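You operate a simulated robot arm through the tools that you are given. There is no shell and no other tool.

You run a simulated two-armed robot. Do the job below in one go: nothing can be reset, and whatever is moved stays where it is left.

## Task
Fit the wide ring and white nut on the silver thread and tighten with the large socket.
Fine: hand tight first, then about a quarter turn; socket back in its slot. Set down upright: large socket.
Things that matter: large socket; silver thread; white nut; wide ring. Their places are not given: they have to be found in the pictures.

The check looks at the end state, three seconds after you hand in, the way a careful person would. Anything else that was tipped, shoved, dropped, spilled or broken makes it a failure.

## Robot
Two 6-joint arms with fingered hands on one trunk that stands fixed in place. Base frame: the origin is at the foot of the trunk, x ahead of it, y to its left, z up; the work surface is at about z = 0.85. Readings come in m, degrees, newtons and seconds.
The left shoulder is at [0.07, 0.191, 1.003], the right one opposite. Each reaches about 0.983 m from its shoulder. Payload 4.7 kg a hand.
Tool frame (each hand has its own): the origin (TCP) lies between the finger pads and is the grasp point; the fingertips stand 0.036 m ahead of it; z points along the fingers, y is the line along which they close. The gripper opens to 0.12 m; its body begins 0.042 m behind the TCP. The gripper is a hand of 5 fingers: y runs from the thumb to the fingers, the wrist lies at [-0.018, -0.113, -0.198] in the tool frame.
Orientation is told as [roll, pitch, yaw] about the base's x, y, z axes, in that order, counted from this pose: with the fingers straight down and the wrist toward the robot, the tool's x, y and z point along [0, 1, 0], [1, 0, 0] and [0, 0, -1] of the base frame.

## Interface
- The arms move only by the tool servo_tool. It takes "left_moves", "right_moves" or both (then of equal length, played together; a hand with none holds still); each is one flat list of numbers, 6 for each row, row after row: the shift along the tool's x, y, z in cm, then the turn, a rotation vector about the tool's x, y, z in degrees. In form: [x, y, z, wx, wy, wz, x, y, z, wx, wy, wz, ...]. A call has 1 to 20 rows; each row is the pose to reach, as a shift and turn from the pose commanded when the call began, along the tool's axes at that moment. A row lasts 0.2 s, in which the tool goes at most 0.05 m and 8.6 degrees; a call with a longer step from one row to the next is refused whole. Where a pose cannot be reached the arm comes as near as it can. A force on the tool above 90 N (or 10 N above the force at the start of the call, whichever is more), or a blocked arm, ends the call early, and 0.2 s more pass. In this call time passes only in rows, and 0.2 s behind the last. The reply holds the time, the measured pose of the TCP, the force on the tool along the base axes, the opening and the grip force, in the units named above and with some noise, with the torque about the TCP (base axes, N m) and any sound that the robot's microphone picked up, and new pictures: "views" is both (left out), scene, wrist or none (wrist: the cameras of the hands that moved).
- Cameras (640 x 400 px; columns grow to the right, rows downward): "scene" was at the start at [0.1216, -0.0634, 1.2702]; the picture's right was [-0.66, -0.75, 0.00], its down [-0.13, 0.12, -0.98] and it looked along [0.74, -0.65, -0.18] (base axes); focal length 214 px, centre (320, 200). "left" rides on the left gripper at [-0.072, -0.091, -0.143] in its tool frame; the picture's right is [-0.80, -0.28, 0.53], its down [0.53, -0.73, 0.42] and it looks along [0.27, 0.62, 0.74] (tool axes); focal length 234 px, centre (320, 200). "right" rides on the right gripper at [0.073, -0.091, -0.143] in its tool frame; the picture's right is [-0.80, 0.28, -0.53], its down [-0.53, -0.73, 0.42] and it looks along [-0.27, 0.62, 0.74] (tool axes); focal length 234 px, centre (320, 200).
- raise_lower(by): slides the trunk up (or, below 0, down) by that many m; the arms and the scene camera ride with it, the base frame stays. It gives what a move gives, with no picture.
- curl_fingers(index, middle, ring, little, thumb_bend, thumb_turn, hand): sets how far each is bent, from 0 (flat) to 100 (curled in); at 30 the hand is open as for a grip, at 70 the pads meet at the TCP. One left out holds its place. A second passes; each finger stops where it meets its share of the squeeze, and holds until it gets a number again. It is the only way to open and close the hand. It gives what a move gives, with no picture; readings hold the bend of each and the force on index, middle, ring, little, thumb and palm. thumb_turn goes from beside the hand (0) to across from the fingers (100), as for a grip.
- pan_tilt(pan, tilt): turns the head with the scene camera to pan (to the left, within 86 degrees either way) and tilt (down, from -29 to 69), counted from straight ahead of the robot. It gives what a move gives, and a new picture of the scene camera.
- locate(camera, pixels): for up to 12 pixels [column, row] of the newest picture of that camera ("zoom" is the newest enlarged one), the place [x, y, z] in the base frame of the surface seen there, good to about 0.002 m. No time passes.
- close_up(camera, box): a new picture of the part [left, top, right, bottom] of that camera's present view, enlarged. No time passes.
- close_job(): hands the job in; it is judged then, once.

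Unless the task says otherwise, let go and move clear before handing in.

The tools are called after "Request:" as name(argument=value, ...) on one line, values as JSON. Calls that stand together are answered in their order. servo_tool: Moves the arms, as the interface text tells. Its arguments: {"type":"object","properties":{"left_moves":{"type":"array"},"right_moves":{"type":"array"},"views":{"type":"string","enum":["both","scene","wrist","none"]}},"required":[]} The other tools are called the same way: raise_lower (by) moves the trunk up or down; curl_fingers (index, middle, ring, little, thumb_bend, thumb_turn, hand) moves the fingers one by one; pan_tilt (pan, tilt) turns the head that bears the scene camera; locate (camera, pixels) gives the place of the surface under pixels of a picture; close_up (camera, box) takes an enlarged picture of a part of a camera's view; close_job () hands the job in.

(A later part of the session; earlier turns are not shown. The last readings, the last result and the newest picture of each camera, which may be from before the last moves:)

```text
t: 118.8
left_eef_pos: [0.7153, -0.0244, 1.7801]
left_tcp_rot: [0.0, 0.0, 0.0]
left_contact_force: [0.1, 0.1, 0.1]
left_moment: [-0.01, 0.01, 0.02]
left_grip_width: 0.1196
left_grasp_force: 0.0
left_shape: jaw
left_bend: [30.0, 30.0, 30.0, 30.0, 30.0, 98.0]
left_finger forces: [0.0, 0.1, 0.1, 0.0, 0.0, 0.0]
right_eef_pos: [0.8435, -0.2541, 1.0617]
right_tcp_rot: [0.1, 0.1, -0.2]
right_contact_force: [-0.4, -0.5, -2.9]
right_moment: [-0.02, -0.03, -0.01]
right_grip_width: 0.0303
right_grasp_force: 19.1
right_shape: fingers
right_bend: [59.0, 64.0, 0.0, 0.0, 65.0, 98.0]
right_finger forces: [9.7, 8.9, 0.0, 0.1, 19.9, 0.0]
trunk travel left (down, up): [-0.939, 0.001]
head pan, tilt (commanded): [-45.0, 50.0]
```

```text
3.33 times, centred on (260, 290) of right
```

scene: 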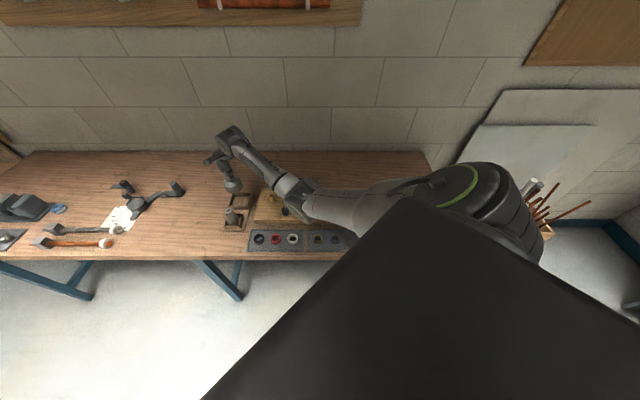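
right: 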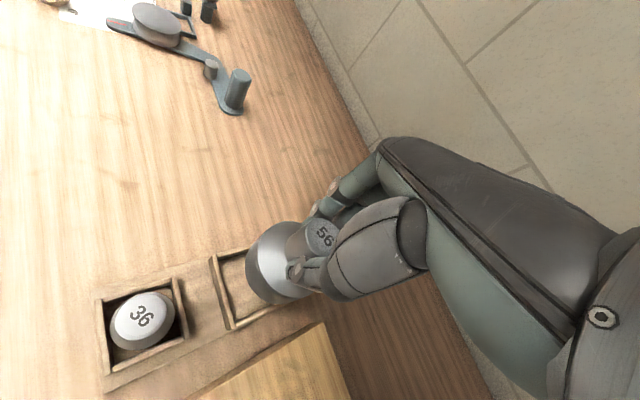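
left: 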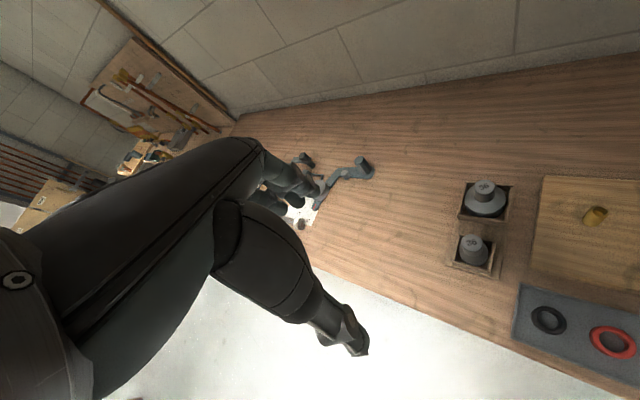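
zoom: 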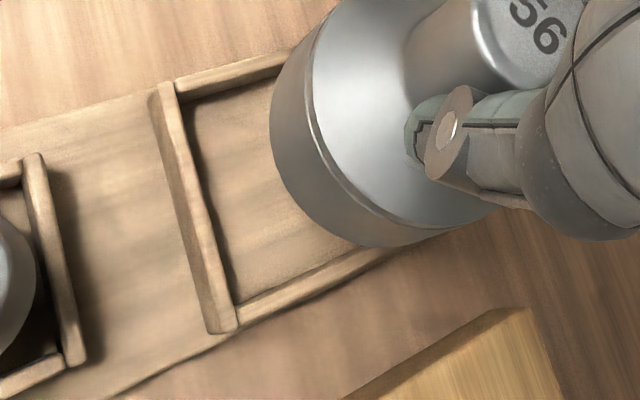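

The slot's centre is about (0.8445, −0.2525), matching where the socket stood. Now I'll carry the socket, level and high, over the nut while turning to about yaw 86, where its hex should line up with the nut.

Request:
servo_tool(right_moves=[-2.48, -2.67, -0.5, 0, 0, -7, -4.96, -5.34, -1, 0, 0, -14, -7.44, -8.01, -1, 0, 0, -21, -9.92, -10.68, -1, 0, 0, -28, -12.4, -13.35, -1, 0, 0, -35, -14.88, -16.02, -1, 0, 0, -42, -17.36, -18.69, -1, 0, 0, -49, -19.84, -21.36, -1, 0, 0, -56, -22.32, -24.03, -1, 0, 0, -63, -24.8, -26.7, -1, 0, 0, -70, -27.28, -29.37, -1, 0, 0, -78, -29.76, -32.03, -1, 0, 0, -86], views="both")

Request:
close_up(camera="scene", box=[290, 150, 380, 220])

Request:
close_up(camera="right", box=[220, 180, 380, 340])

```text
t: 121.4
left_eef_pos: [0.7157, -0.0256, 1.7815]
left_tcp_rot: [0.1, -0.1, 0.0]
left_contact_force: [0.2, -0.8, 0.3]
left_moment: [0.0, -0.04, 0.06]
left_grip_width: 0.1196
left_grasp_force: 0.0
left_shape: jaw
left_bend: [30.0, 30.0, 30.0, 30.0, 30.0, 98.0]
left_finger forces: [0.0, 0.0, 0.0, 0.0, 0.1, 0.0]
right_eef_pos: [0.5207, -0.553, 1.0685]
right_tcp_rot: [0.0, -0.2, 86.1]
right_contact_force: [-0.2, 0.0, -2.8]
right_moment: [-0.01, 0.0, 0.0]
right_grip_width: 0.0301
right_grasp_force: 19.4
right_shape: fingers
right_bend: [59.0, 64.0, 0.0, 0.0, 65.0, 98.0]
right_finger forces: [10.1, 9.1, 0.0, 0.0, 19.5, 0.0]
trunk travel left (down, up): [-0.939, 0.001]
head pan, tilt (commanded): [-45.0, 50.0]
```

scene: 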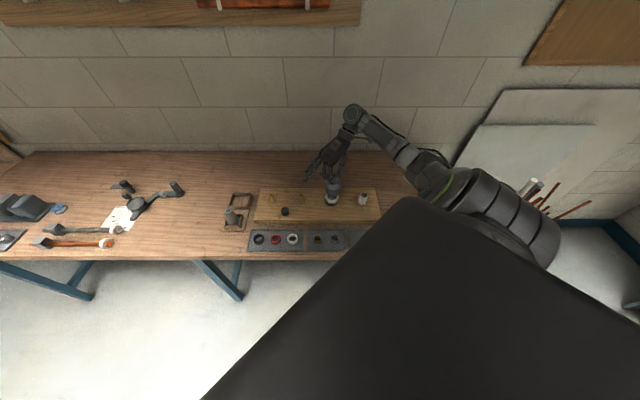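
right: 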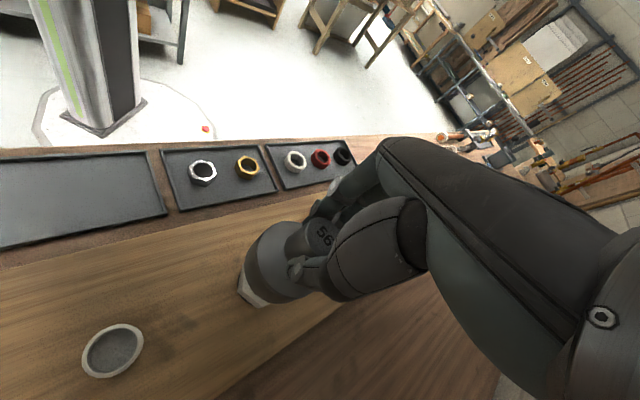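

```text
5.71 times, centred on (335, 185) of scene
```

zoom: 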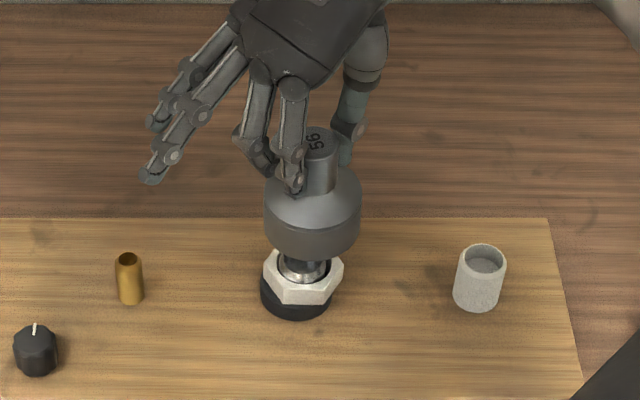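

```text
2.50 times, centred on (300, 260) of right
```

zoom: 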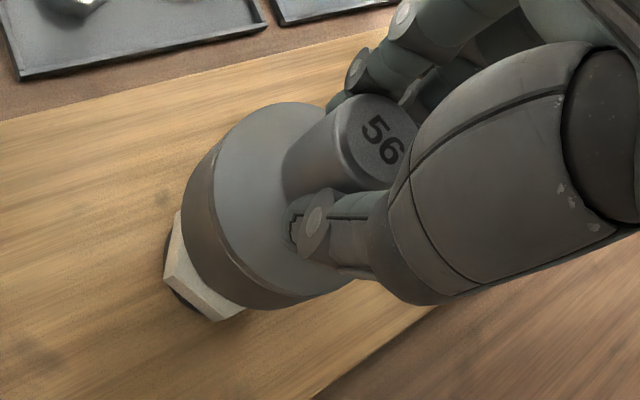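

Request:
close_up(camera="scene", box=[300, 165, 364, 215])

Request:
locate(camera="zoom", pixels=[[258, 215], [385, 205], [320, 250], [265, 245], [380, 240], [320, 268], [262, 305], [362, 300], [313, 345], [262, 280], [300, 300], [350, 285]])

```text
8.00 times, centred on (332, 190) of scene
```

zoom: 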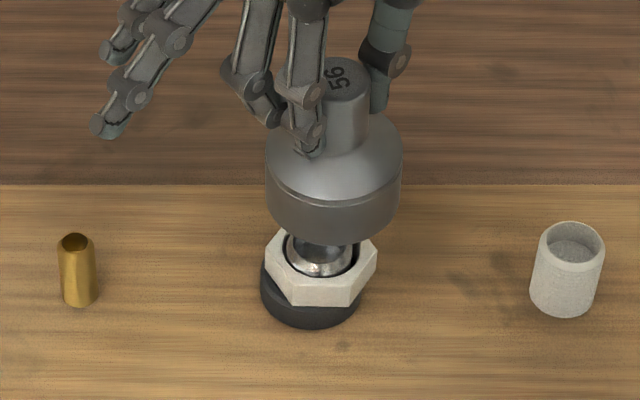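

```text
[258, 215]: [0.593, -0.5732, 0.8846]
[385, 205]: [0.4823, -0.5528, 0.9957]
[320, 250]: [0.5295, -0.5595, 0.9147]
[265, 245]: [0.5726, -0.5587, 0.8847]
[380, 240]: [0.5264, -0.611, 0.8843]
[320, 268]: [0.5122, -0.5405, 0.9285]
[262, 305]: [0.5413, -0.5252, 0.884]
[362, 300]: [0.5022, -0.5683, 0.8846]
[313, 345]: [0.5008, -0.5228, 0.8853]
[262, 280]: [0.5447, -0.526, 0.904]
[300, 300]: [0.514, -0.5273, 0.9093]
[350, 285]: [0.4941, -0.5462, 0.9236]
```

Request:
locate(camera="zoom", pixels=[[269, 185], [400, 180], [272, 160], [400, 155], [333, 240], [300, 235], [370, 232], [334, 205], [270, 205], [398, 205]])

Request:
servo_tool(right_moves=[0, 0, 0, 0, 0, 0], views="none")

Request:
servo_tool(right_moves=[0, 0, 0, 0, 0, 0], views="none")

```text
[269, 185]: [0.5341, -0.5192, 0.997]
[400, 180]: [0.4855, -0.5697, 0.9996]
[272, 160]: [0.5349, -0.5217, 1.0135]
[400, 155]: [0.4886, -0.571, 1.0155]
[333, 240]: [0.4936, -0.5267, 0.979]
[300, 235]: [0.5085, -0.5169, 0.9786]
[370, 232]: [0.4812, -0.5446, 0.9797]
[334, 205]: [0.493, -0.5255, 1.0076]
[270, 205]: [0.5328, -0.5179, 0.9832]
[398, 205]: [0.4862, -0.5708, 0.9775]
```

```text
t: 121.8
left_eef_pos: [0.7176, -0.0239, 1.7805]
left_tcp_rot: [0.0, 0.1, -0.1]
left_contact_force: [-0.3, -0.2, 0.5]
left_moment: [-0.01, -0.01, -0.01]
left_grip_width: 0.1199
left_grasp_force: 0.0
left_shape: jaw
left_bend: [30.0, 30.0, 30.0, 30.0, 30.0, 98.0]
left_finger forces: [0.0, 0.1, 0.0, 0.0, 0.2, 0.1]
right_eef_pos: [0.5219, -0.5509, 1.0696]
right_tcp_rot: [0.1, -0.1, 86.0]
right_contact_force: [0.0, 0.1, -3.7]
right_moment: [-0.01, -0.02, -0.01]
right_grip_width: 0.0302
right_grasp_force: 19.1
right_shape: fingers
right_bend: [59.0, 64.0, 0.0, 0.0, 65.0, 98.0]
right_finger forces: [10.0, 9.2, 0.0, 0.0, 19.5, 0.0]
trunk travel left (down, up): [-0.939, 0.001]
head pan, tilt (commanded): [-45.0, 50.0]
```

```text
t: 122.2
left_eef_pos: [0.7167, -0.024, 1.7804]
left_tcp_rot: [0.1, 0.0, 0.0]
left_contact_force: [0.5, -0.6, -0.4]
left_moment: [0.01, 0.01, 0.01]
left_grip_width: 0.1195
left_grasp_force: 0.0
left_shape: jaw
left_bend: [30.0, 30.0, 30.0, 30.0, 30.0, 98.0]
left_finger forces: [0.0, 0.0, 0.0, 0.0, 0.0, 0.0]
right_eef_pos: [0.5208, -0.5504, 1.0705]
right_tcp_rot: [-0.1, -0.1, 85.8]
right_contact_force: [-0.3, -0.4, -4.2]
right_moment: [-0.02, -0.03, -0.02]
right_grip_width: 0.0302
right_grasp_force: 19.6
right_shape: fingers
right_bend: [59.0, 64.0, 0.0, 0.0, 65.0, 98.0]
right_finger forces: [9.9, 9.1, 0.0, 0.0, 19.5, 0.0]
trunk travel left (down, up): [-0.939, 0.001]
head pan, tilt (commanded): [-45.0, 50.0]
```

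The socket's centre works out at about (0.5185, −0.5515), about 4 mm off the nut centre toward −x. I'll correct that and lower to just above the stud.

Request:
servo_tool(right_moves=[-0.4, 0, 1.5, 0, 0, 0, -0.4, 0, 3, 0, 0, 0, -0.4, 0, 4, 0, 0, 0], views="both")

Request:
close_up(camera="scene", box=[300, 165, 364, 215])

Request:
close_up(camera="right", box=[220, 180, 380, 340])

```text
t: 123.0
left_eef_pos: [0.716, -0.0247, 1.7814]
left_tcp_rot: [0.1, -0.1, -0.1]
left_contact_force: [0.1, 0.3, -0.1]
left_moment: [-0.02, -0.03, 0.01]
left_grip_width: 0.1199
left_grasp_force: 0.0
left_shape: jaw
left_bend: [30.0, 30.0, 30.0, 30.0, 30.0, 98.0]
left_finger forces: [0.0, 0.0, 0.0, 0.0, 0.0, 0.0]
right_eef_pos: [0.5273, -0.5502, 1.0306]
right_tcp_rot: [0.0, -0.1, 85.9]
right_contact_force: [0.1, 0.4, -3.9]
right_moment: [-0.02, 0.03, 0.0]
right_grip_width: 0.0303
right_grasp_force: 19.1
right_shape: fingers
right_bend: [59.0, 64.0, 0.0, 0.0, 65.0, 98.0]
right_finger forces: [10.0, 9.2, 0.1, 0.0, 19.6, 0.0]
trunk travel left (down, up): [-0.939, 0.001]
head pan, tilt (commanded): [-45.0, 50.0]
```

scene: 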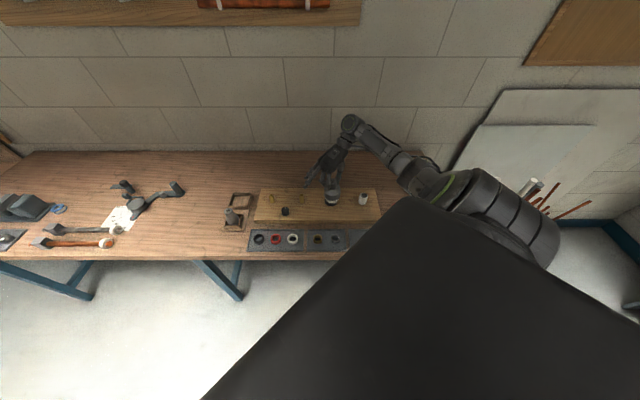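
right: 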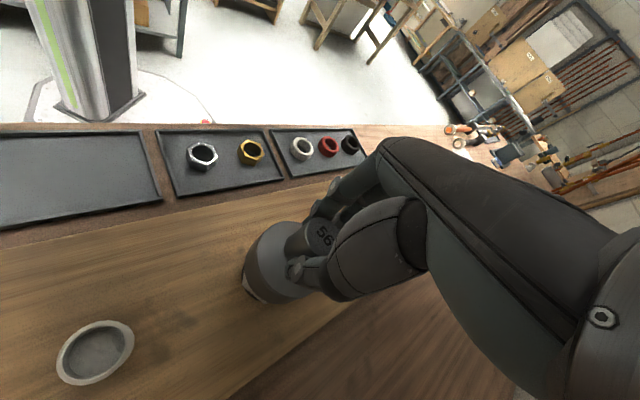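

```text
8.00 times, centred on (332, 190) of scene
```

zoom: 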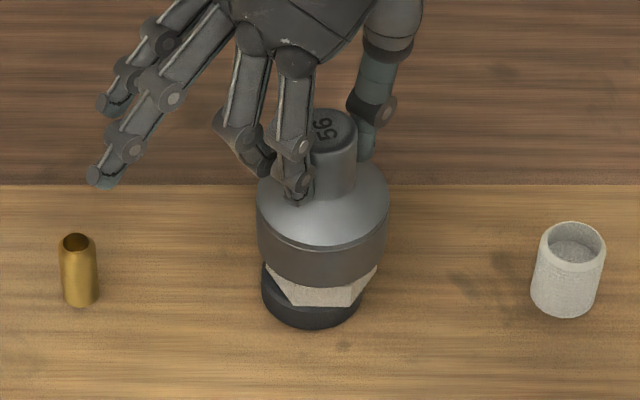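

```text
2.50 times, centred on (300, 260) of right
```

zoom: 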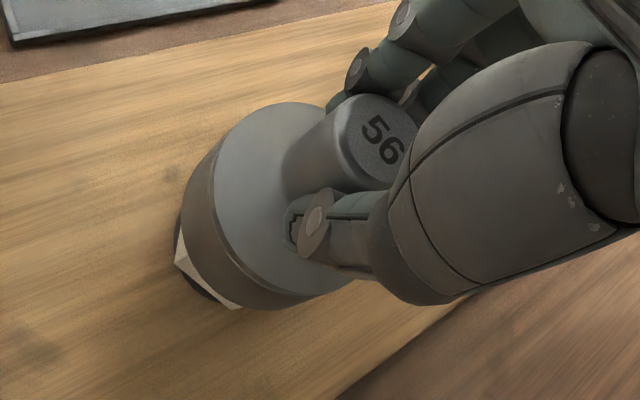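

Request:
close_up(camera="scene", box=[300, 165, 364, 215])

Request:
locate(camera="zoom", pixels=[[260, 235], [387, 228], [324, 250], [324, 275], [285, 265], [365, 258], [290, 245], [355, 240], [259, 215], [388, 205]])

Request:
servo_tool(right_moves=[0, 0, 0, 0, 0, 0], views="none")

Request:
servo_tool(right_moves=[0, 0, 0, 0, 0, 0], views="none")

```text
8.00 times, centred on (332, 190) of scene
```

zoom: 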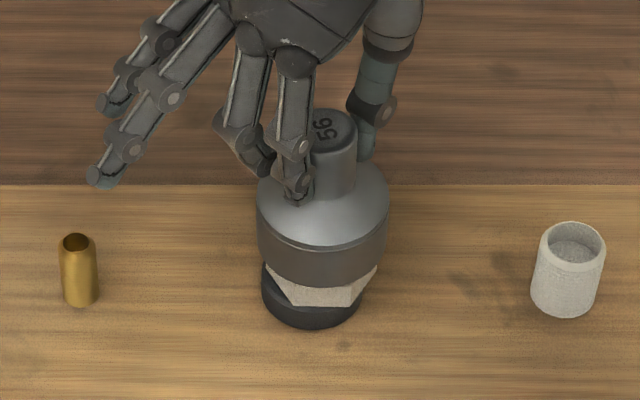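

```text
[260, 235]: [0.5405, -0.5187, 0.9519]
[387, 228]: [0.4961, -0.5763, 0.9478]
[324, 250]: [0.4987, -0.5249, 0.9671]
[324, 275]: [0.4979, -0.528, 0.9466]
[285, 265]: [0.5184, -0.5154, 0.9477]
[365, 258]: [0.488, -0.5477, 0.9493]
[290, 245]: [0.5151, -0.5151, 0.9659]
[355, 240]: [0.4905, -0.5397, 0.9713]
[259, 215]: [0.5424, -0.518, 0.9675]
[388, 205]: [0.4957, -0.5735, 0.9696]
```

```text
t: 123.4
left_eef_pos: [0.7161, -0.0238, 1.781]
left_tcp_rot: [-0.1, 0.1, 0.1]
left_contact_force: [0.6, -0.9, 0.4]
left_moment: [0.0, 0.02, 0.0]
left_grip_width: 0.12
left_grasp_force: 0.2
left_shape: jaw
left_bend: [30.0, 30.0, 30.0, 30.0, 30.0, 98.0]
left_finger forces: [0.0, 0.0, 0.0, 0.1, 0.0, 0.0]
right_eef_pos: [0.526, -0.55, 1.0282]
right_tcp_rot: [0.0, -0.2, 86.0]
right_contact_force: [0.2, -0.2, -2.9]
right_moment: [0.04, -0.02, -0.02]
right_grip_width: 0.0305
right_grasp_force: 19.8
right_shape: fingers
right_bend: [59.0, 64.0, 0.0, 0.0, 65.0, 98.0]
right_finger forces: [10.0, 9.4, 0.1, 0.0, 19.4, 0.0]
trunk travel left (down, up): [-0.939, 0.001]
head pan, tilt (commanded): [-45.0, 50.0]
```

```text
t: 123.8
left_eef_pos: [0.7165, -0.0246, 1.7805]
left_tcp_rot: [0.0, -0.1, -0.1]
left_contact_force: [0.1, 0.0, -0.1]
left_moment: [0.0, 0.0, 0.01]
left_grip_width: 0.1197
left_grasp_force: 0.1
left_shape: jaw
left_bend: [30.0, 30.0, 30.0, 30.0, 30.0, 98.0]
left_finger forces: [0.0, 0.0, 0.0, 0.1, 0.1, 0.1]
right_eef_pos: [0.5262, -0.551, 1.0288]
right_tcp_rot: [0.0, -0.1, 85.9]
right_contact_force: [0.4, 0.1, -4.5]
right_moment: [0.02, -0.01, 0.04]
right_grip_width: 0.03
right_grasp_force: 19.0
right_shape: fingers
right_bend: [59.0, 64.0, 0.0, 0.0, 65.0, 98.0]
right_finger forces: [10.0, 9.4, 0.1, 0.0, 19.5, 0.0]
trunk travel left (down, up): [-0.939, 0.001]
head pan, tilt (commanded): [-45.0, 50.0]
```

The bell fit puts the socket centre at (0.5245, −0.5507). I'll shift about 2 mm toward the nut centre and lower until it touches or slips over the nut, watching the vertical force (free value about −3.5 N).

Request:
servo_tool(right_moves=[0.17, -0.1, 0.4, 0, 0, 0, 0.17, -0.1, 0.8, 0, 0, 0, 0.17, -0.1, 1.1, 0, 0, 0], views="none")

Request:
servo_tool(right_moves=[0, 0, 0.15, 0, 0, 0, 0, 0, 0.3, 0, 0, 0], views="none")

Request:
close_up(camera="scene", box=[300, 165, 364, 215])

```text
t: 124.6
left_eef_pos: [0.717, -0.0241, 1.78]
left_tcp_rot: [0.0, 0.0, 0.0]
left_contact_force: [0.7, 0.0, -0.1]
left_moment: [-0.01, 0.01, 0.02]
left_grip_width: 0.1197
left_grasp_force: 0.1
left_shape: jaw
left_bend: [30.0, 30.0, 30.0, 30.0, 30.0, 98.0]
left_finger forces: [0.0, 0.0, 0.1, 0.0, 0.0, 0.0]
right_eef_pos: [0.5253, -0.5524, 1.0178]
right_tcp_rot: [0.1, -0.1, 86.0]
right_contact_force: [-0.5, 0.1, -2.2]
right_moment: [-0.02, 0.03, 0.03]
right_grip_width: 0.0302
right_grasp_force: 19.8
right_shape: fingers
right_bend: [59.0, 64.0, 0.0, 0.0, 65.0, 98.0]
right_finger forces: [9.9, 9.2, 0.0, 0.0, 19.5, 0.0]
trunk travel left (down, up): [-0.939, 0.001]
head pan, tilt (commanded): [-45.0, 50.0]
```

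```text
t: 125.2
left_eef_pos: [0.7138, -0.0225, 1.7815]
left_tcp_rot: [-0.2, -0.1, 0.1]
left_contact_force: [-0.8, 0.4, 0.4]
left_moment: [0.0, 0.0, 0.0]
left_grip_width: 0.1199
left_grasp_force: 0.1
left_shape: jaw
left_bend: [30.0, 30.0, 30.0, 30.0, 30.0, 98.0]
left_finger forces: [0.1, 0.0, 0.0, 0.0, 0.0, 0.0]
right_eef_pos: [0.5245, -0.5517, 1.0181]
right_tcp_rot: [0.0, 0.0, 86.0]
right_contact_force: [-1.9, -1.9, 9.1]
right_moment: [-0.01, 0.06, 0.04]
right_grip_width: 0.0303
right_grasp_force: 20.8
right_shape: fingers
right_bend: [59.0, 64.0, 0.0, 0.0, 65.0, 97.0]
right_finger forces: [9.8, 9.3, 0.1, 0.1, 22.3, 0.1]
trunk travel left (down, up): [-0.939, 0.001]
head pan, tilt (commanded): [-45.0, 50.0]
```

```text
8.00 times, centred on (332, 190) of scene
```

zoom: 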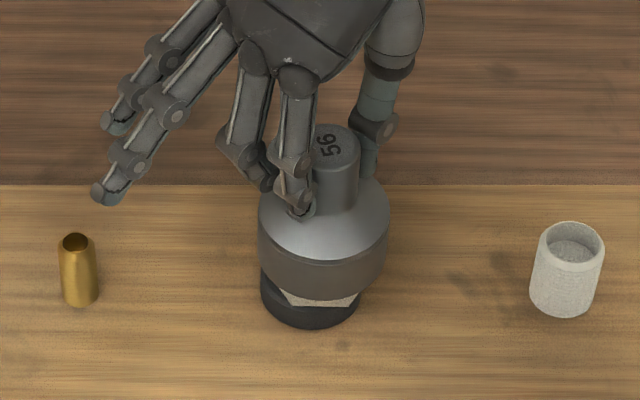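

The socket is resting on the nut (contact at TCP z 1.018, +9 N), so its hex is not quite lined up. I'll do a small spiral with a slight rotational wiggle under light pressure to let it drop over the nut.

Request:
servo_tool(right_moves=[0.1, 0, 0, 0, 0, 2, 0.1, 0.1, 0, 0, 0, -2, 0, 0.1, 0, 0, 0, 2, -0.1, 0.1, 0, 0, 0, -2, -0.1, 0, 0, 0, 0, 2, -0.1, -0.1, 0, 0, 0, -2, 0, -0.1, 0, 0, 0, 2, 0.1, -0.1, 0, 0, 0, -2, 0.2, -0.1, 0, 0, 0, 2, 0.2, 0, 0, 0, 0, -2, 0.2, 0.1, 0, 0, 0, 2, 0.2, 0.2, 0, 0, 0, -2, 0.1, 0.2, 0, 0, 0, 2, 0, 0.2, 0, 0, 0, -2, -0.1, 0.2, 0, 0, 0, 2, -0.2, 0.2, 0, 0, 0, -2, -0.2, 0.1, 0, 0, 0, 2, -0.2, 0, 0, 0, 0, -2, 0, 0, 0, 0, 0, 0], views="none")

Request:
close_up(camera="scene", box=[300, 165, 364, 215])

```text
t: 129.2
left_eef_pos: [0.7149, -0.0227, 1.7814]
left_tcp_rot: [0.0, 0.0, 0.0]
left_contact_force: [-0.1, -0.2, -0.7]
left_moment: [-0.01, 0.02, 0.01]
left_grip_width: 0.1197
left_grasp_force: 0.1
left_shape: jaw
left_bend: [30.0, 30.0, 30.0, 30.0, 30.0, 98.0]
left_finger forces: [0.0, 0.0, 0.0, 0.1, 0.1, 0.0]
right_eef_pos: [0.526, -0.5511, 1.0159]
right_tcp_rot: [-0.1, -0.1, 86.0]
right_contact_force: [1.1, 1.9, 4.8]
right_moment: [0.05, 0.0, 0.02]
right_grip_width: 0.0303
right_grasp_force: 21.7
right_shape: fingers
right_bend: [58.0, 64.0, 0.0, 0.0, 66.0, 97.0]
right_finger forces: [11.5, 11.4, 0.0, 0.1, 20.4, 0.1]
trunk travel left (down, up): [-0.939, 0.001]
head pan, tilt (commanded): [-45.0, 50.0]
```

```text
8.00 times, centred on (332, 190) of scene
```

zoom: 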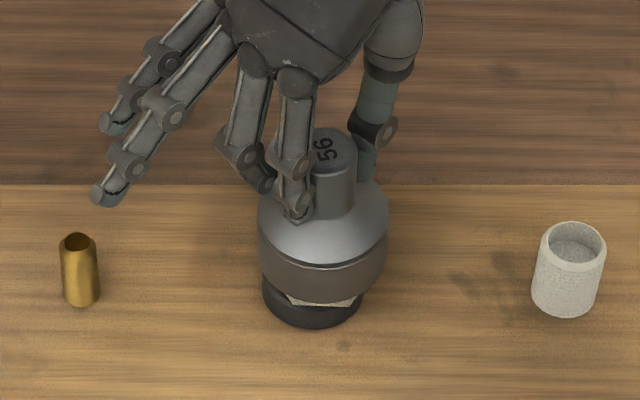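

It sank about 2 mm and the contact force fell, so it may be starting over the nut. I'll press down another 4 mm to see.

Request:
servo_tool(right_moves=[0, 0, 0.2, 0, 0, 0, 0, 0, 0.4, 0, 0, 0], views="none")

```text
t: 129.8
left_eef_pos: [0.7124, -0.0215, 1.782]
left_tcp_rot: [-0.1, -0.1, 0.0]
left_contact_force: [0.1, 0.2, -0.5]
left_moment: [-0.04, -0.02, 0.01]
left_grip_width: 0.1198
left_grasp_force: 0.1
left_shape: jaw
left_bend: [30.0, 30.0, 30.0, 30.0, 30.0, 98.0]
left_finger forces: [0.0, 0.0, 0.0, 0.0, 0.1, 0.0]
right_eef_pos: [0.5229, -0.5484, 1.0165]
right_tcp_rot: [-0.1, 0.0, 86.1]
right_contact_force: [1.1, 4.4, 17.6]
right_moment: [0.06, 0.01, 0.04]
right_grip_width: 0.03
right_grasp_force: 23.6
right_shape: fingers
right_bend: [57.0, 64.0, 0.0, 0.0, 68.0, 97.0]
right_finger forces: [12.4, 12.4, 0.1, 0.1, 22.5, 0.0]
trunk travel left (down, up): [-0.939, 0.001]
head pan, tilt (commanded): [-45.0, 50.0]
```

Still blocked on top of the nut. I'll lift off and measure nut and socket again with the same camera to improve the alignment.

Request:
servo_tool(right_moves=[0, 0, -1.5, 0, 0, 0, 0, 0, -4, 0, 0, 0, 0, 0, -6, 0, 0, 0], views="both")

Request:
close_up(camera="scene", box=[312, 170, 354, 210])

```text
t: 130.6
left_eef_pos: [0.7163, -0.0217, 1.7807]
left_tcp_rot: [-0.1, 0.0, 0.1]
left_contact_force: [-0.3, -0.1, -0.5]
left_moment: [-0.05, 0.01, 0.02]
left_grip_width: 0.1197
left_grasp_force: 0.1
left_shape: jaw
left_bend: [30.0, 30.0, 30.0, 30.0, 30.0, 98.0]
left_finger forces: [0.1, 0.0, 0.0, 0.1, 0.0, 0.1]
right_eef_pos: [0.5262, -0.5506, 1.071]
right_tcp_rot: [0.1, 0.0, 85.9]
right_contact_force: [0.1, 0.5, -3.0]
right_moment: [-0.02, -0.04, 0.01]
right_grip_width: 0.0301
right_grasp_force: 19.8
right_shape: fingers
right_bend: [57.0, 64.0, 0.0, 0.0, 67.0, 97.0]
right_finger forces: [10.6, 10.0, 0.1, 0.1, 19.7, 0.0]
trunk travel left (down, up): [-0.939, 0.001]
head pan, tilt (commanded): [-45.0, 50.0]
```

scene: 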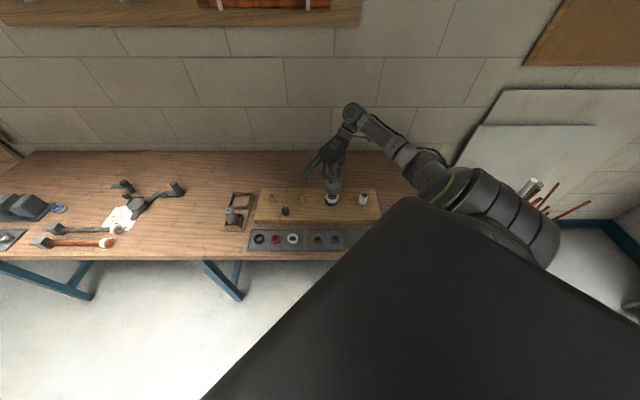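
right: 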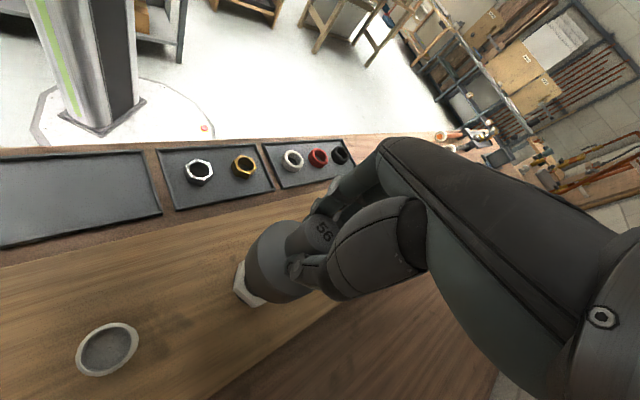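

```text
10.00 times, centred on (333, 190) of scene
```

zoom: 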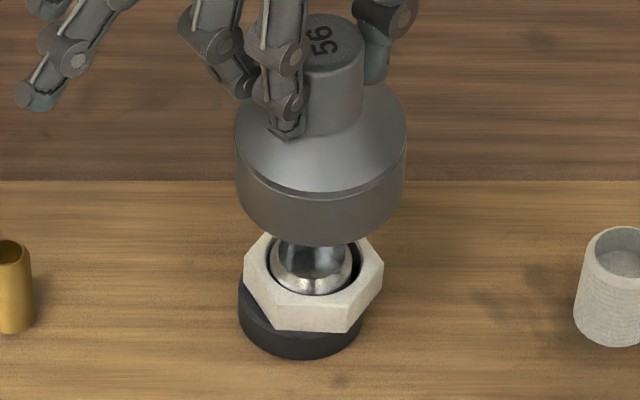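

Request:
locate(camera="zoom", pixels=[[248, 262], [278, 300], [350, 303], [380, 264], [363, 240], [268, 240], [273, 262], [351, 262], [311, 293], [275, 272], [348, 272], [311, 288]])

Request:
locate(camera="zoom", pixels=[[238, 190], [404, 185], [320, 240], [280, 232], [365, 228], [320, 205], [240, 165], [403, 155], [260, 215], [390, 212], [320, 260], [345, 220]])

```text
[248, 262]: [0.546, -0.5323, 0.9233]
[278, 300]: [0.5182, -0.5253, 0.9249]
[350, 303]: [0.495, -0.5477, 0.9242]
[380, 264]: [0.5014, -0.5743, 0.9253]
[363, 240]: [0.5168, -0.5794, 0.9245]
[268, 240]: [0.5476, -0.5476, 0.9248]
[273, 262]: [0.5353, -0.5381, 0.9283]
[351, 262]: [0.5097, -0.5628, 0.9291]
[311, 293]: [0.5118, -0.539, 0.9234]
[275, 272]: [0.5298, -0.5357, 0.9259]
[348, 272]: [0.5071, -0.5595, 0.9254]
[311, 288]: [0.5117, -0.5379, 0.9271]
```

```text
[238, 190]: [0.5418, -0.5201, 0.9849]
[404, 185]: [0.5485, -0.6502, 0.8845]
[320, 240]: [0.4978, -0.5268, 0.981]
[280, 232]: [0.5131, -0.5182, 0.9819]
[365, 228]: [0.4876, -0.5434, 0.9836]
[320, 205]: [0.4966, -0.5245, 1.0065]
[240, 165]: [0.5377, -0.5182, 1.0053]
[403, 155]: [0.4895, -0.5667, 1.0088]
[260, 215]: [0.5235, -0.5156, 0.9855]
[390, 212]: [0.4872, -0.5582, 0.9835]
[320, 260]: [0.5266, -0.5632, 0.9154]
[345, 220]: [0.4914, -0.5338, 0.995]
```

The nut has not turned (flats still about 13.5°) and the lateral error is under 2 mm, so the hex angle is the likely problem. The "56" marking shows the socket is turned about 30° from the bench line; I'll zoom in on it to work out the hex orientation.

Request:
close_up(camera="right", box=[300, 205, 350, 255])

Request:
locate(camera="zoom", pixels=[[200, 200], [280, 280], [240, 240], [300, 200], [200, 280]])

```text
8.00 times, centred on (325, 230) of right
```

zoom: 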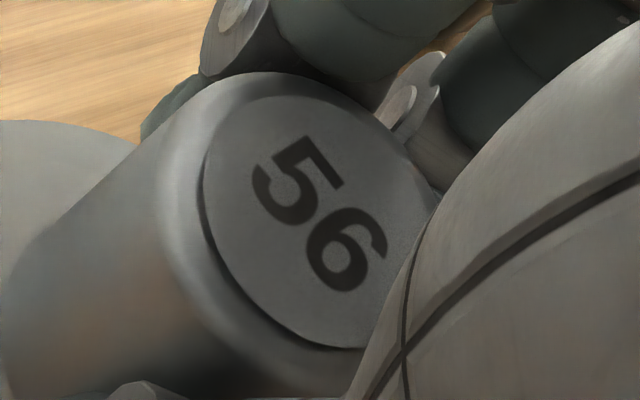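

```text
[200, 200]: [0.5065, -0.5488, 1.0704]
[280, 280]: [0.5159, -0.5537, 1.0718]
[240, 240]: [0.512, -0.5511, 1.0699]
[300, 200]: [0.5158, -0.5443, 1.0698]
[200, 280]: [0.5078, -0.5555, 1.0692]
```

The marking's baseline lies at −30.6° with the hand at yaw 86, so the hex should match the nut near yaw 70 or yaw 40 rather than 86. I'll turn to 70, trim the position and lower again.

Request:
servo_tool(right_moves=[-0.05, -0.1, 1.5, 0, 0, 8, -0.09, -0.2, 3, 0, 0, 16, -0.09, -0.2, 4.8, 0, 0, 16], views="none")

Request:
servo_tool(right_moves=[0, 0, 0.25, 0, 0, 0, 0, 0, 0.5, 0, 0, 0, 0, 0, 0.7, 0, 0, 0], views="none")

```text
t: 131.4
left_eef_pos: [0.7177, -0.0232, 1.7796]
left_tcp_rot: [0.0, 0.0, 0.0]
left_contact_force: [-0.4, 0.6, -0.5]
left_moment: [0.01, 0.03, 0.01]
left_grip_width: 0.1198
left_grasp_force: 0.0
left_shape: jaw
left_bend: [30.0, 30.0, 30.0, 30.0, 30.0, 98.0]
left_finger forces: [0.1, 0.1, 0.0, 0.0, 0.1, 0.1]
right_eef_pos: [0.5264, -0.5532, 1.022]
right_tcp_rot: [0.1, -0.1, 69.9]
right_contact_force: [-0.6, -0.7, -3.6]
right_moment: [0.01, 0.03, 0.03]
right_grip_width: 0.0301
right_grasp_force: 20.3
right_shape: fingers
right_bend: [57.0, 64.0, 0.0, 0.0, 67.0, 97.0]
right_finger forces: [10.5, 10.2, 0.0, 0.0, 19.8, 0.0]
trunk travel left (down, up): [-0.939, 0.001]
head pan, tilt (commanded): [-45.0, 50.0]
```

```text
t: 132.2
left_eef_pos: [0.7141, -0.0228, 1.781]
left_tcp_rot: [0.0, 0.0, 0.0]
left_contact_force: [0.4, -0.8, 0.1]
left_moment: [-0.01, -0.01, 0.0]
left_grip_width: 0.1196
left_grasp_force: 0.0
left_shape: jaw
left_bend: [30.0, 30.0, 30.0, 30.0, 30.0, 98.0]
left_finger forces: [0.0, 0.0, 0.1, 0.1, 0.0, 0.0]
right_eef_pos: [0.5244, -0.5523, 1.0181]
right_tcp_rot: [-0.1, -0.1, 70.0]
right_contact_force: [-1.4, 0.2, 6.2]
right_moment: [0.14, 0.0, 0.0]
right_grip_width: 0.0301
right_grasp_force: 21.1
right_shape: fingers
right_bend: [57.0, 64.0, 0.0, 0.0, 67.0, 97.0]
right_finger forces: [10.5, 10.8, 0.0, 0.0, 21.8, 0.1]
trunk travel left (down, up): [-0.939, 0.001]
head pan, tilt (commanded): [-45.0, 50.0]
```

Contact again at 1.018. I'll run the gentle spiral and wiggle at this angle.

Request:
servo_tool(right_moves=[0.1, 0, 0, 0, 0, 2, 0.1, 0.1, 0, 0, 0, -2, 0, 0.1, 0, 0, 0, 2, -0.1, 0.1, 0, 0, 0, -2, -0.1, 0, 0, 0, 0, 2, -0.1, -0.1, 0, 0, 0, -2, 0, -0.1, 0, 0, 0, 2, 0.1, -0.1, 0, 0, 0, -2, 0.2, -0.1, 0, 0, 0, 2, 0.2, 0, 0, 0, 0, -2, 0.2, 0.1, 0, 0, 0, 2, 0.2, 0.2, 0, 0, 0, -2, 0.1, 0.2, 0, 0, 0, 2, 0, 0.2, 0, 0, 0, -2, -0.1, 0.2, 0, 0, 0, 2, -0.2, 0.2, 0, 0, 0, -2, -0.2, 0.1, 0, 0, 0, 2, -0.2, 0, 0, 0, 0, -2, 0, 0, 0, 0, 0, 0], views="none")

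Request:
close_up(camera="scene", box=[312, 170, 354, 210])

```text
t: 136.2
left_eef_pos: [0.7151, -0.0217, 1.7806]
left_tcp_rot: [0.0, 0.0, 0.0]
left_contact_force: [-0.1, -0.1, -0.1]
left_moment: [0.0, 0.04, 0.01]
left_grip_width: 0.1198
left_grasp_force: 0.1
left_shape: jaw
left_bend: [30.0, 30.0, 30.0, 30.0, 30.0, 98.0]
left_finger forces: [0.1, 0.1, 0.0, 0.0, 0.0, 0.0]
right_eef_pos: [0.5261, -0.5521, 1.0166]
right_tcp_rot: [0.0, -0.1, 70.1]
right_contact_force: [0.3, 1.8, 3.4]
right_moment: [0.19, -0.03, -0.02]
right_grip_width: 0.0304
right_grasp_force: 21.6
right_shape: fingers
right_bend: [57.0, 64.0, 0.0, 0.0, 67.0, 97.0]
right_finger forces: [11.7, 10.9, 0.0, 0.1, 20.2, 0.0]
trunk travel left (down, up): [-0.939, 0.001]
head pan, tilt (commanded): [-45.0, 50.0]
```

```text
10.00 times, centred on (333, 190) of scene
```

zoom: 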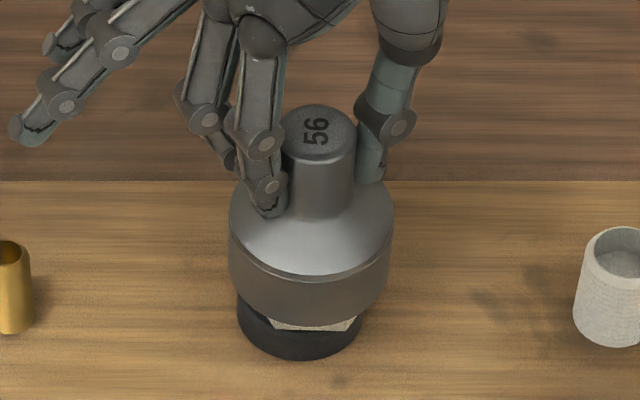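

Request:
servo_tool(right_moves=[0, 0, 0.2, 0, 0, 0, 0, 0, 0.4, 0, 0, 0], views="none")

Request:
close_up(camera="scene", box=[312, 170, 354, 210])

```text
t: 136.8
left_eef_pos: [0.7134, -0.0201, 1.7817]
left_tcp_rot: [0.0, 0.0, 0.0]
left_contact_force: [0.8, -0.5, 1.1]
left_moment: [0.0, -0.01, 0.0]
left_grip_width: 0.1199
left_grasp_force: 0.2
left_shape: jaw
left_bend: [30.0, 30.0, 30.0, 30.0, 30.0, 98.0]
left_finger forces: [0.0, 0.1, 0.0, 0.0, 0.0, 0.0]
right_eef_pos: [0.5246, -0.5519, 1.0159]
right_tcp_rot: [-0.1, 0.0, 70.0]
right_contact_force: [-0.3, 1.5, 18.6]
right_moment: [0.2, 0.04, 0.0]
right_grip_width: 0.0301
right_grasp_force: 23.2
right_shape: fingers
right_bend: [57.0, 64.0, 0.0, 0.0, 67.0, 97.0]
right_finger forces: [11.9, 12.4, 0.0, 0.0, 22.4, 0.0]
trunk travel left (down, up): [-0.939, 0.001]
head pan, tilt (commanded): [-45.0, 50.0]
```

```text
10.00 times, centred on (333, 190) of scene
```

zoom: 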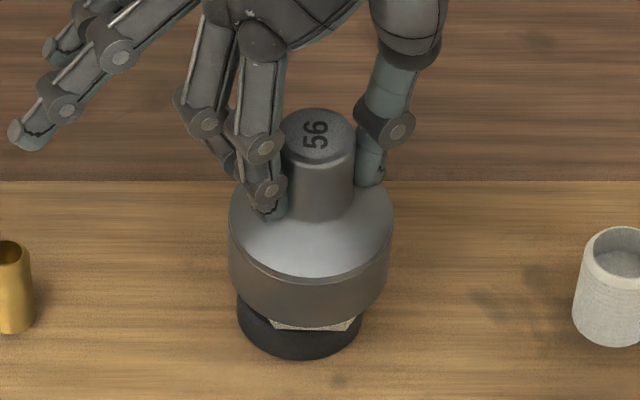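

Request:
locate(camera="zoom", pixels=[[310, 318], [280, 312], [345, 314], [310, 285], [300, 327], [340, 327], [232, 265], [388, 260], [240, 290], [380, 285], [310, 300], [318, 130]])

```text
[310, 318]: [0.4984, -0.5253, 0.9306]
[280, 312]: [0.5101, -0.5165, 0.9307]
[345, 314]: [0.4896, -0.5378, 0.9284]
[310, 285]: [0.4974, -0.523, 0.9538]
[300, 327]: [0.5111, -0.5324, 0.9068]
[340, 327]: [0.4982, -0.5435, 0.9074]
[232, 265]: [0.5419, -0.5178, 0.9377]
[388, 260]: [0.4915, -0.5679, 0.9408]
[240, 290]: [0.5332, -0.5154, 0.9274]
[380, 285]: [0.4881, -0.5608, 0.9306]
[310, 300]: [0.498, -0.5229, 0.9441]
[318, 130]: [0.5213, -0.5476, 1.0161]
```

The socket is squarely on top of the nut (base z about 0.925) but not aligned. I'll measure positions at higher magnification: first the socket here, then the nut with the socket lifted.

Request:
close_up(camera="scene", box=[319, 184, 347, 206])

Request:
servo_tool(right_moves=[0, 0, -0.4, 0, 0, 0, 0, 0, -3, 0, 0, 0, 0, 0, -6, 0, 0, 0, 0, 0, -8, 0, 0, 0], views="none")

Request:
close_up(camera="scene", box=[319, 184, 347, 206])

Request:
close_up(camera="scene", box=[312, 160, 354, 200])

```text
16.00 times, centred on (333, 195) of scene
```

zoom: 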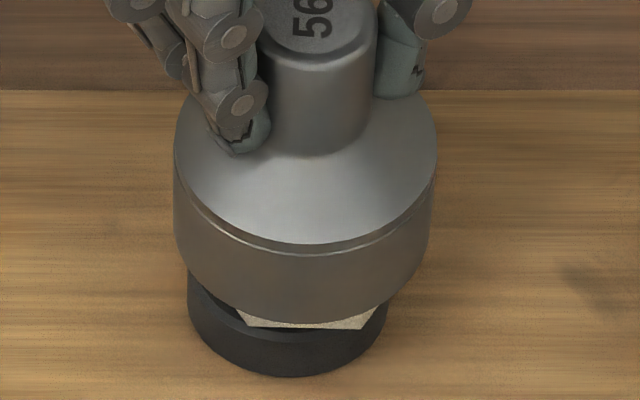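

```text
t: 137.8
left_eef_pos: [0.7159, -0.0234, 1.7801]
left_tcp_rot: [0.1, -0.1, 0.0]
left_contact_force: [0.3, -0.4, -0.4]
left_moment: [0.03, 0.01, -0.01]
left_grip_width: 0.1196
left_grasp_force: 0.1
left_shape: jaw
left_bend: [30.0, 30.0, 30.0, 30.0, 30.0, 98.0]
left_finger forces: [0.0, 0.0, 0.1, 0.0, 0.0, 0.1]
right_eef_pos: [0.5275, -0.5536, 1.0932]
right_tcp_rot: [0.1, -0.2, 69.9]
right_contact_force: [0.4, 0.5, -4.2]
right_moment: [-0.03, -0.04, 0.01]
right_grip_width: 0.0304
right_grasp_force: 21.0
right_shape: fingers
right_bend: [57.0, 65.0, 0.0, 0.0, 67.0, 97.0]
right_finger forces: [11.0, 10.5, 0.0, 0.0, 19.5, 0.0]
trunk travel left (down, up): [-0.939, 0.001]
head pan, tilt (commanded): [-45.0, 50.0]
```

```text
16.00 times, centred on (333, 195) of scene
```

zoom: 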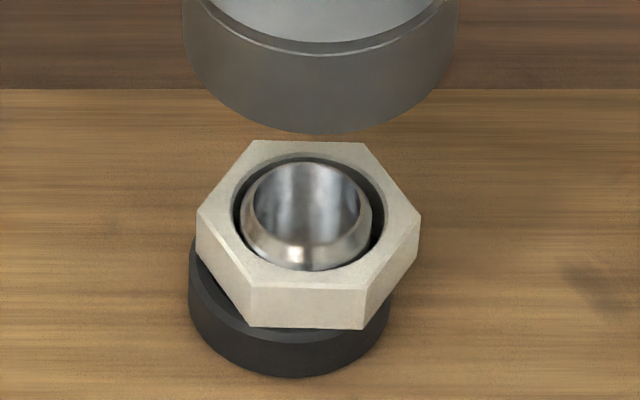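

```text
10.00 times, centred on (333, 180) of scene
```

zoom: 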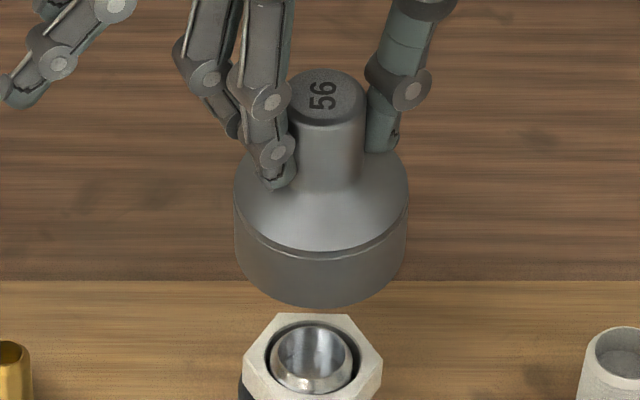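

Now the geometry is clear at 16×: the nut's top centre is at (308,215), while the socket's base centre when touching was near (306,228), i.e. about 4–5 mm too close to the camera. I'll shift by (+2.5, −3.9) mm and lower to 15 mm above the nut for another check.

Request:
servo_tool(right_moves=[-0.37, -0.28, 2, 0, 0, 0, -0.37, -0.28, 4, 0, 0, 0, -0.37, -0.28, 5.8, 0, 0, 0], views="none")

Request:
close_up(camera="scene", box=[319, 184, 347, 206])

```text
t: 138.6
left_eef_pos: [0.7164, -0.0248, 1.7801]
left_tcp_rot: [0.0, 0.0, 0.1]
left_contact_force: [-0.2, 0.1, -0.6]
left_moment: [-0.02, 0.01, -0.02]
left_grip_width: 0.1197
left_grasp_force: 0.0
left_shape: jaw
left_bend: [30.0, 30.0, 30.0, 30.0, 30.0, 98.0]
left_finger forces: [0.0, 0.0, 0.0, 0.0, 0.1, 0.1]
right_eef_pos: [0.5296, -0.5601, 1.0334]
right_tcp_rot: [0.2, -0.1, 70.0]
right_contact_force: [-0.3, -0.3, -3.8]
right_moment: [-0.03, -0.02, -0.01]
right_grip_width: 0.0302
right_grasp_force: 20.2
right_shape: fingers
right_bend: [57.0, 65.0, 0.0, 0.0, 67.0, 97.0]
right_finger forces: [10.9, 10.6, 0.1, 0.0, 19.5, 0.0]
trunk travel left (down, up): [-0.939, 0.001]
head pan, tilt (commanded): [-45.0, 50.0]
```

```text
16.00 times, centred on (333, 195) of scene
```

zoom: 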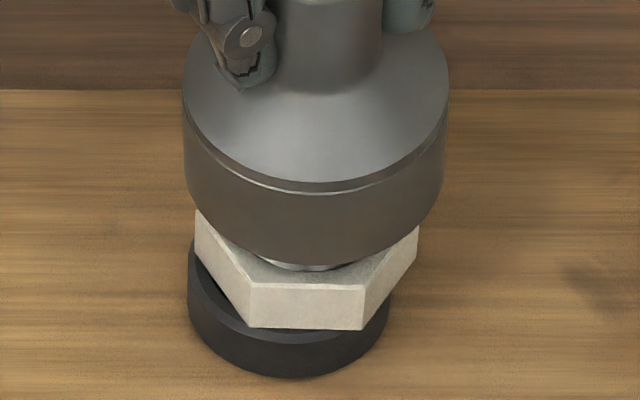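

Measured again: the socket base projects to about (311,212) against the nut's (308,215), so only about 1.5 mm remains. I'll correct that and lower to contact.

Request:
servo_tool(right_moves=[0.045, 0.14, 0.6, 0, 0, 0, 0.045, 0.14, 1.3, 0, 0, 0, 0.045, 0.14, 1.9, 0, 0, 0], views="none")

Request:
close_up(camera="scene", box=[319, 184, 347, 206])

```text
t: 139.4
left_eef_pos: [0.7144, -0.023, 1.7817]
left_tcp_rot: [0.1, -0.1, -0.1]
left_contact_force: [-0.3, -0.4, -0.4]
left_moment: [-0.02, -0.01, 0.0]
left_grip_width: 0.1196
left_grasp_force: 0.0
left_shape: jaw
left_bend: [30.0, 30.0, 30.0, 30.0, 30.0, 98.0]
left_finger forces: [0.0, 0.1, 0.1, 0.1, 0.0, 0.0]
right_eef_pos: [0.5283, -0.5554, 1.0176]
right_tcp_rot: [-0.2, 0.0, 69.9]
right_contact_force: [1.2, -2.9, 7.3]
right_moment: [0.1, -0.04, -0.04]
right_grip_width: 0.03
right_grasp_force: 21.4
right_shape: fingers
right_bend: [57.0, 65.0, 0.0, 0.0, 67.0, 97.0]
right_finger forces: [10.6, 11.7, 0.0, 0.0, 21.1, 0.0]
trunk travel left (down, up): [-0.939, 0.001]
head pan, tilt (commanded): [-45.0, 50.0]
```

```text
16.00 times, centred on (333, 195) of scene
```

zoom: 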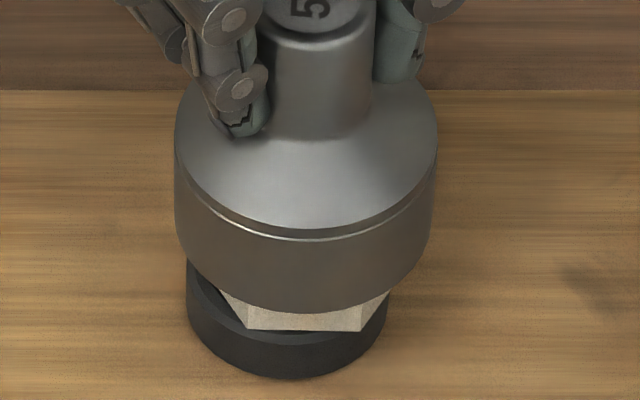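

Now the base centre matches the nut to within about 0.6 mm at contact. I'll wiggle a few degrees either way with a tiny spiral at this angle.

Request:
servo_tool(right_moves=[0, 0, 0, 0, 0, 3, 0, 0, 0, 0, 0, 6, 0, 0, 0, 0, 0, 1, 0, 0, 0, 0, 0, -5, 0.05, 0, 0, 0, 0, 0, 0.05, 0.05, 0, 0, 0, 4, 0, 0.07, 0, 0, 0, -3, -0.05, 0.05, 0, 0, 0, 3, -0.07, 0, 0, 0, 0, -3, -0.05, -0.05, 0, 0, 0, 3, 0, -0.07, 0, 0, 0, -3, 0.05, -0.05, 0, 0, 0, 3, 0.07, 0, 0, 0, 0, -3, 0, 0, 0, 0, 0, 0], views="none")

Request:
servo_tool(right_moves=[0, 0, 0.25, 0, 0, 0], views="none")

Request:
close_up(camera="scene", box=[319, 184, 347, 206])

```text
t: 142.4
left_eef_pos: [0.7128, -0.0228, 1.7806]
left_tcp_rot: [0.1, -0.1, -0.1]
left_contact_force: [1.2, -0.2, -0.5]
left_moment: [-0.01, 0.01, -0.03]
left_grip_width: 0.1199
left_grasp_force: 0.2
left_shape: jaw
left_bend: [30.0, 30.0, 30.0, 30.0, 30.0, 98.0]
left_finger forces: [0.0, 0.0, 0.0, 0.0, 0.0, 0.0]
right_eef_pos: [0.5275, -0.5547, 1.0158]
right_tcp_rot: [0.0, 0.0, 70.0]
right_contact_force: [1.1, 1.2, 5.7]
right_moment: [0.19, 0.0, 0.05]
right_grip_width: 0.0299
right_grasp_force: 22.2
right_shape: fingers
right_bend: [57.0, 65.0, 0.0, 0.0, 67.0, 97.0]
right_finger forces: [12.8, 11.7, 0.0, 0.0, 21.3, 0.0]
trunk travel left (down, up): [-0.939, 0.001]
head pan, tilt (commanded): [-45.0, 50.0]
```

```text
t: 142.8
left_eef_pos: [0.7121, -0.0209, 1.7819]
left_tcp_rot: [-0.2, -0.1, 0.0]
left_contact_force: [-0.1, -0.6, -0.7]
left_moment: [-0.03, -0.03, -0.01]
left_grip_width: 0.1197
left_grasp_force: 0.1
left_shape: jaw
left_bend: [30.0, 30.0, 30.0, 30.0, 30.0, 98.0]
left_finger forces: [0.0, 0.1, 0.0, 0.1, 0.0, 0.0]
right_eef_pos: [0.5273, -0.5555, 1.0167]
right_tcp_rot: [-0.3, 0.0, 70.0]
right_contact_force: [-1.3, -2.9, 16.4]
right_moment: [0.11, 0.11, 0.05]
right_grip_width: 0.0301
right_grasp_force: 23.9
right_shape: fingers
right_bend: [57.0, 65.0, 0.0, 0.0, 67.0, 97.0]
right_finger forces: [12.3, 12.1, 0.1, 0.0, 24.1, 0.0]
trunk travel left (down, up): [-0.939, 0.001]
head pan, tilt (commanded): [-45.0, 50.0]
```

```text
16.00 times, centred on (333, 195) of scene
```

zoom: 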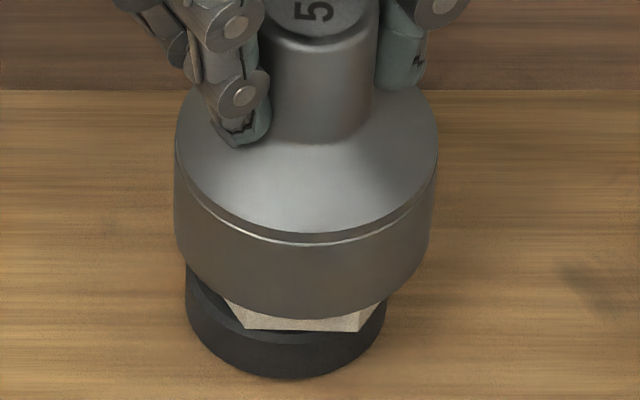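

Not at this angle. I'll lift slightly, turn 30° back to yaw 100 while keeping the socket centred, and try again.

Request:
servo_tool(right_moves=[0, 0, -1.2, 0, 0, 0, 0, 0.08, -1.8, 0, 0, -8, 0.01, 0.15, -1.8, 0, 0, -16, 0.02, 0.21, -1.8, 0, 0, -24, 0.02, 0.26, -1.8, 0, 0, -30], views="none")

Request:
close_up(camera="scene", box=[319, 184, 347, 206])

```text
t: 144.0
left_eef_pos: [0.7174, -0.0239, 1.78]
left_tcp_rot: [0.0, 0.0, 0.0]
left_contact_force: [-0.3, -0.7, -0.5]
left_moment: [0.0, 0.01, 0.02]
left_grip_width: 0.1199
left_grasp_force: 0.1
left_shape: jaw
left_bend: [30.0, 30.0, 30.0, 30.0, 30.0, 98.0]
left_finger forces: [0.0, 0.0, 0.0, 0.0, 0.0, 0.1]
right_eef_pos: [0.5292, -0.554, 1.0317]
right_tcp_rot: [0.1, -0.1, 100.0]
right_contact_force: [-0.1, -0.5, -4.8]
right_moment: [0.0, -0.03, 0.02]
right_grip_width: 0.0302
right_grasp_force: 21.3
right_shape: fingers
right_bend: [57.0, 65.0, 0.0, 0.0, 67.0, 97.0]
right_finger forces: [11.6, 11.5, 0.1, 0.0, 19.7, 0.0]
trunk travel left (down, up): [-0.939, 0.001]
head pan, tilt (commanded): [-45.0, 50.0]
```

```text
16.00 times, centred on (333, 195) of scene
```

zoom: 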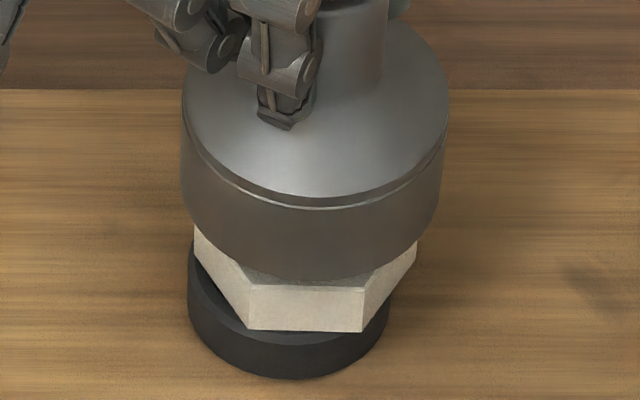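

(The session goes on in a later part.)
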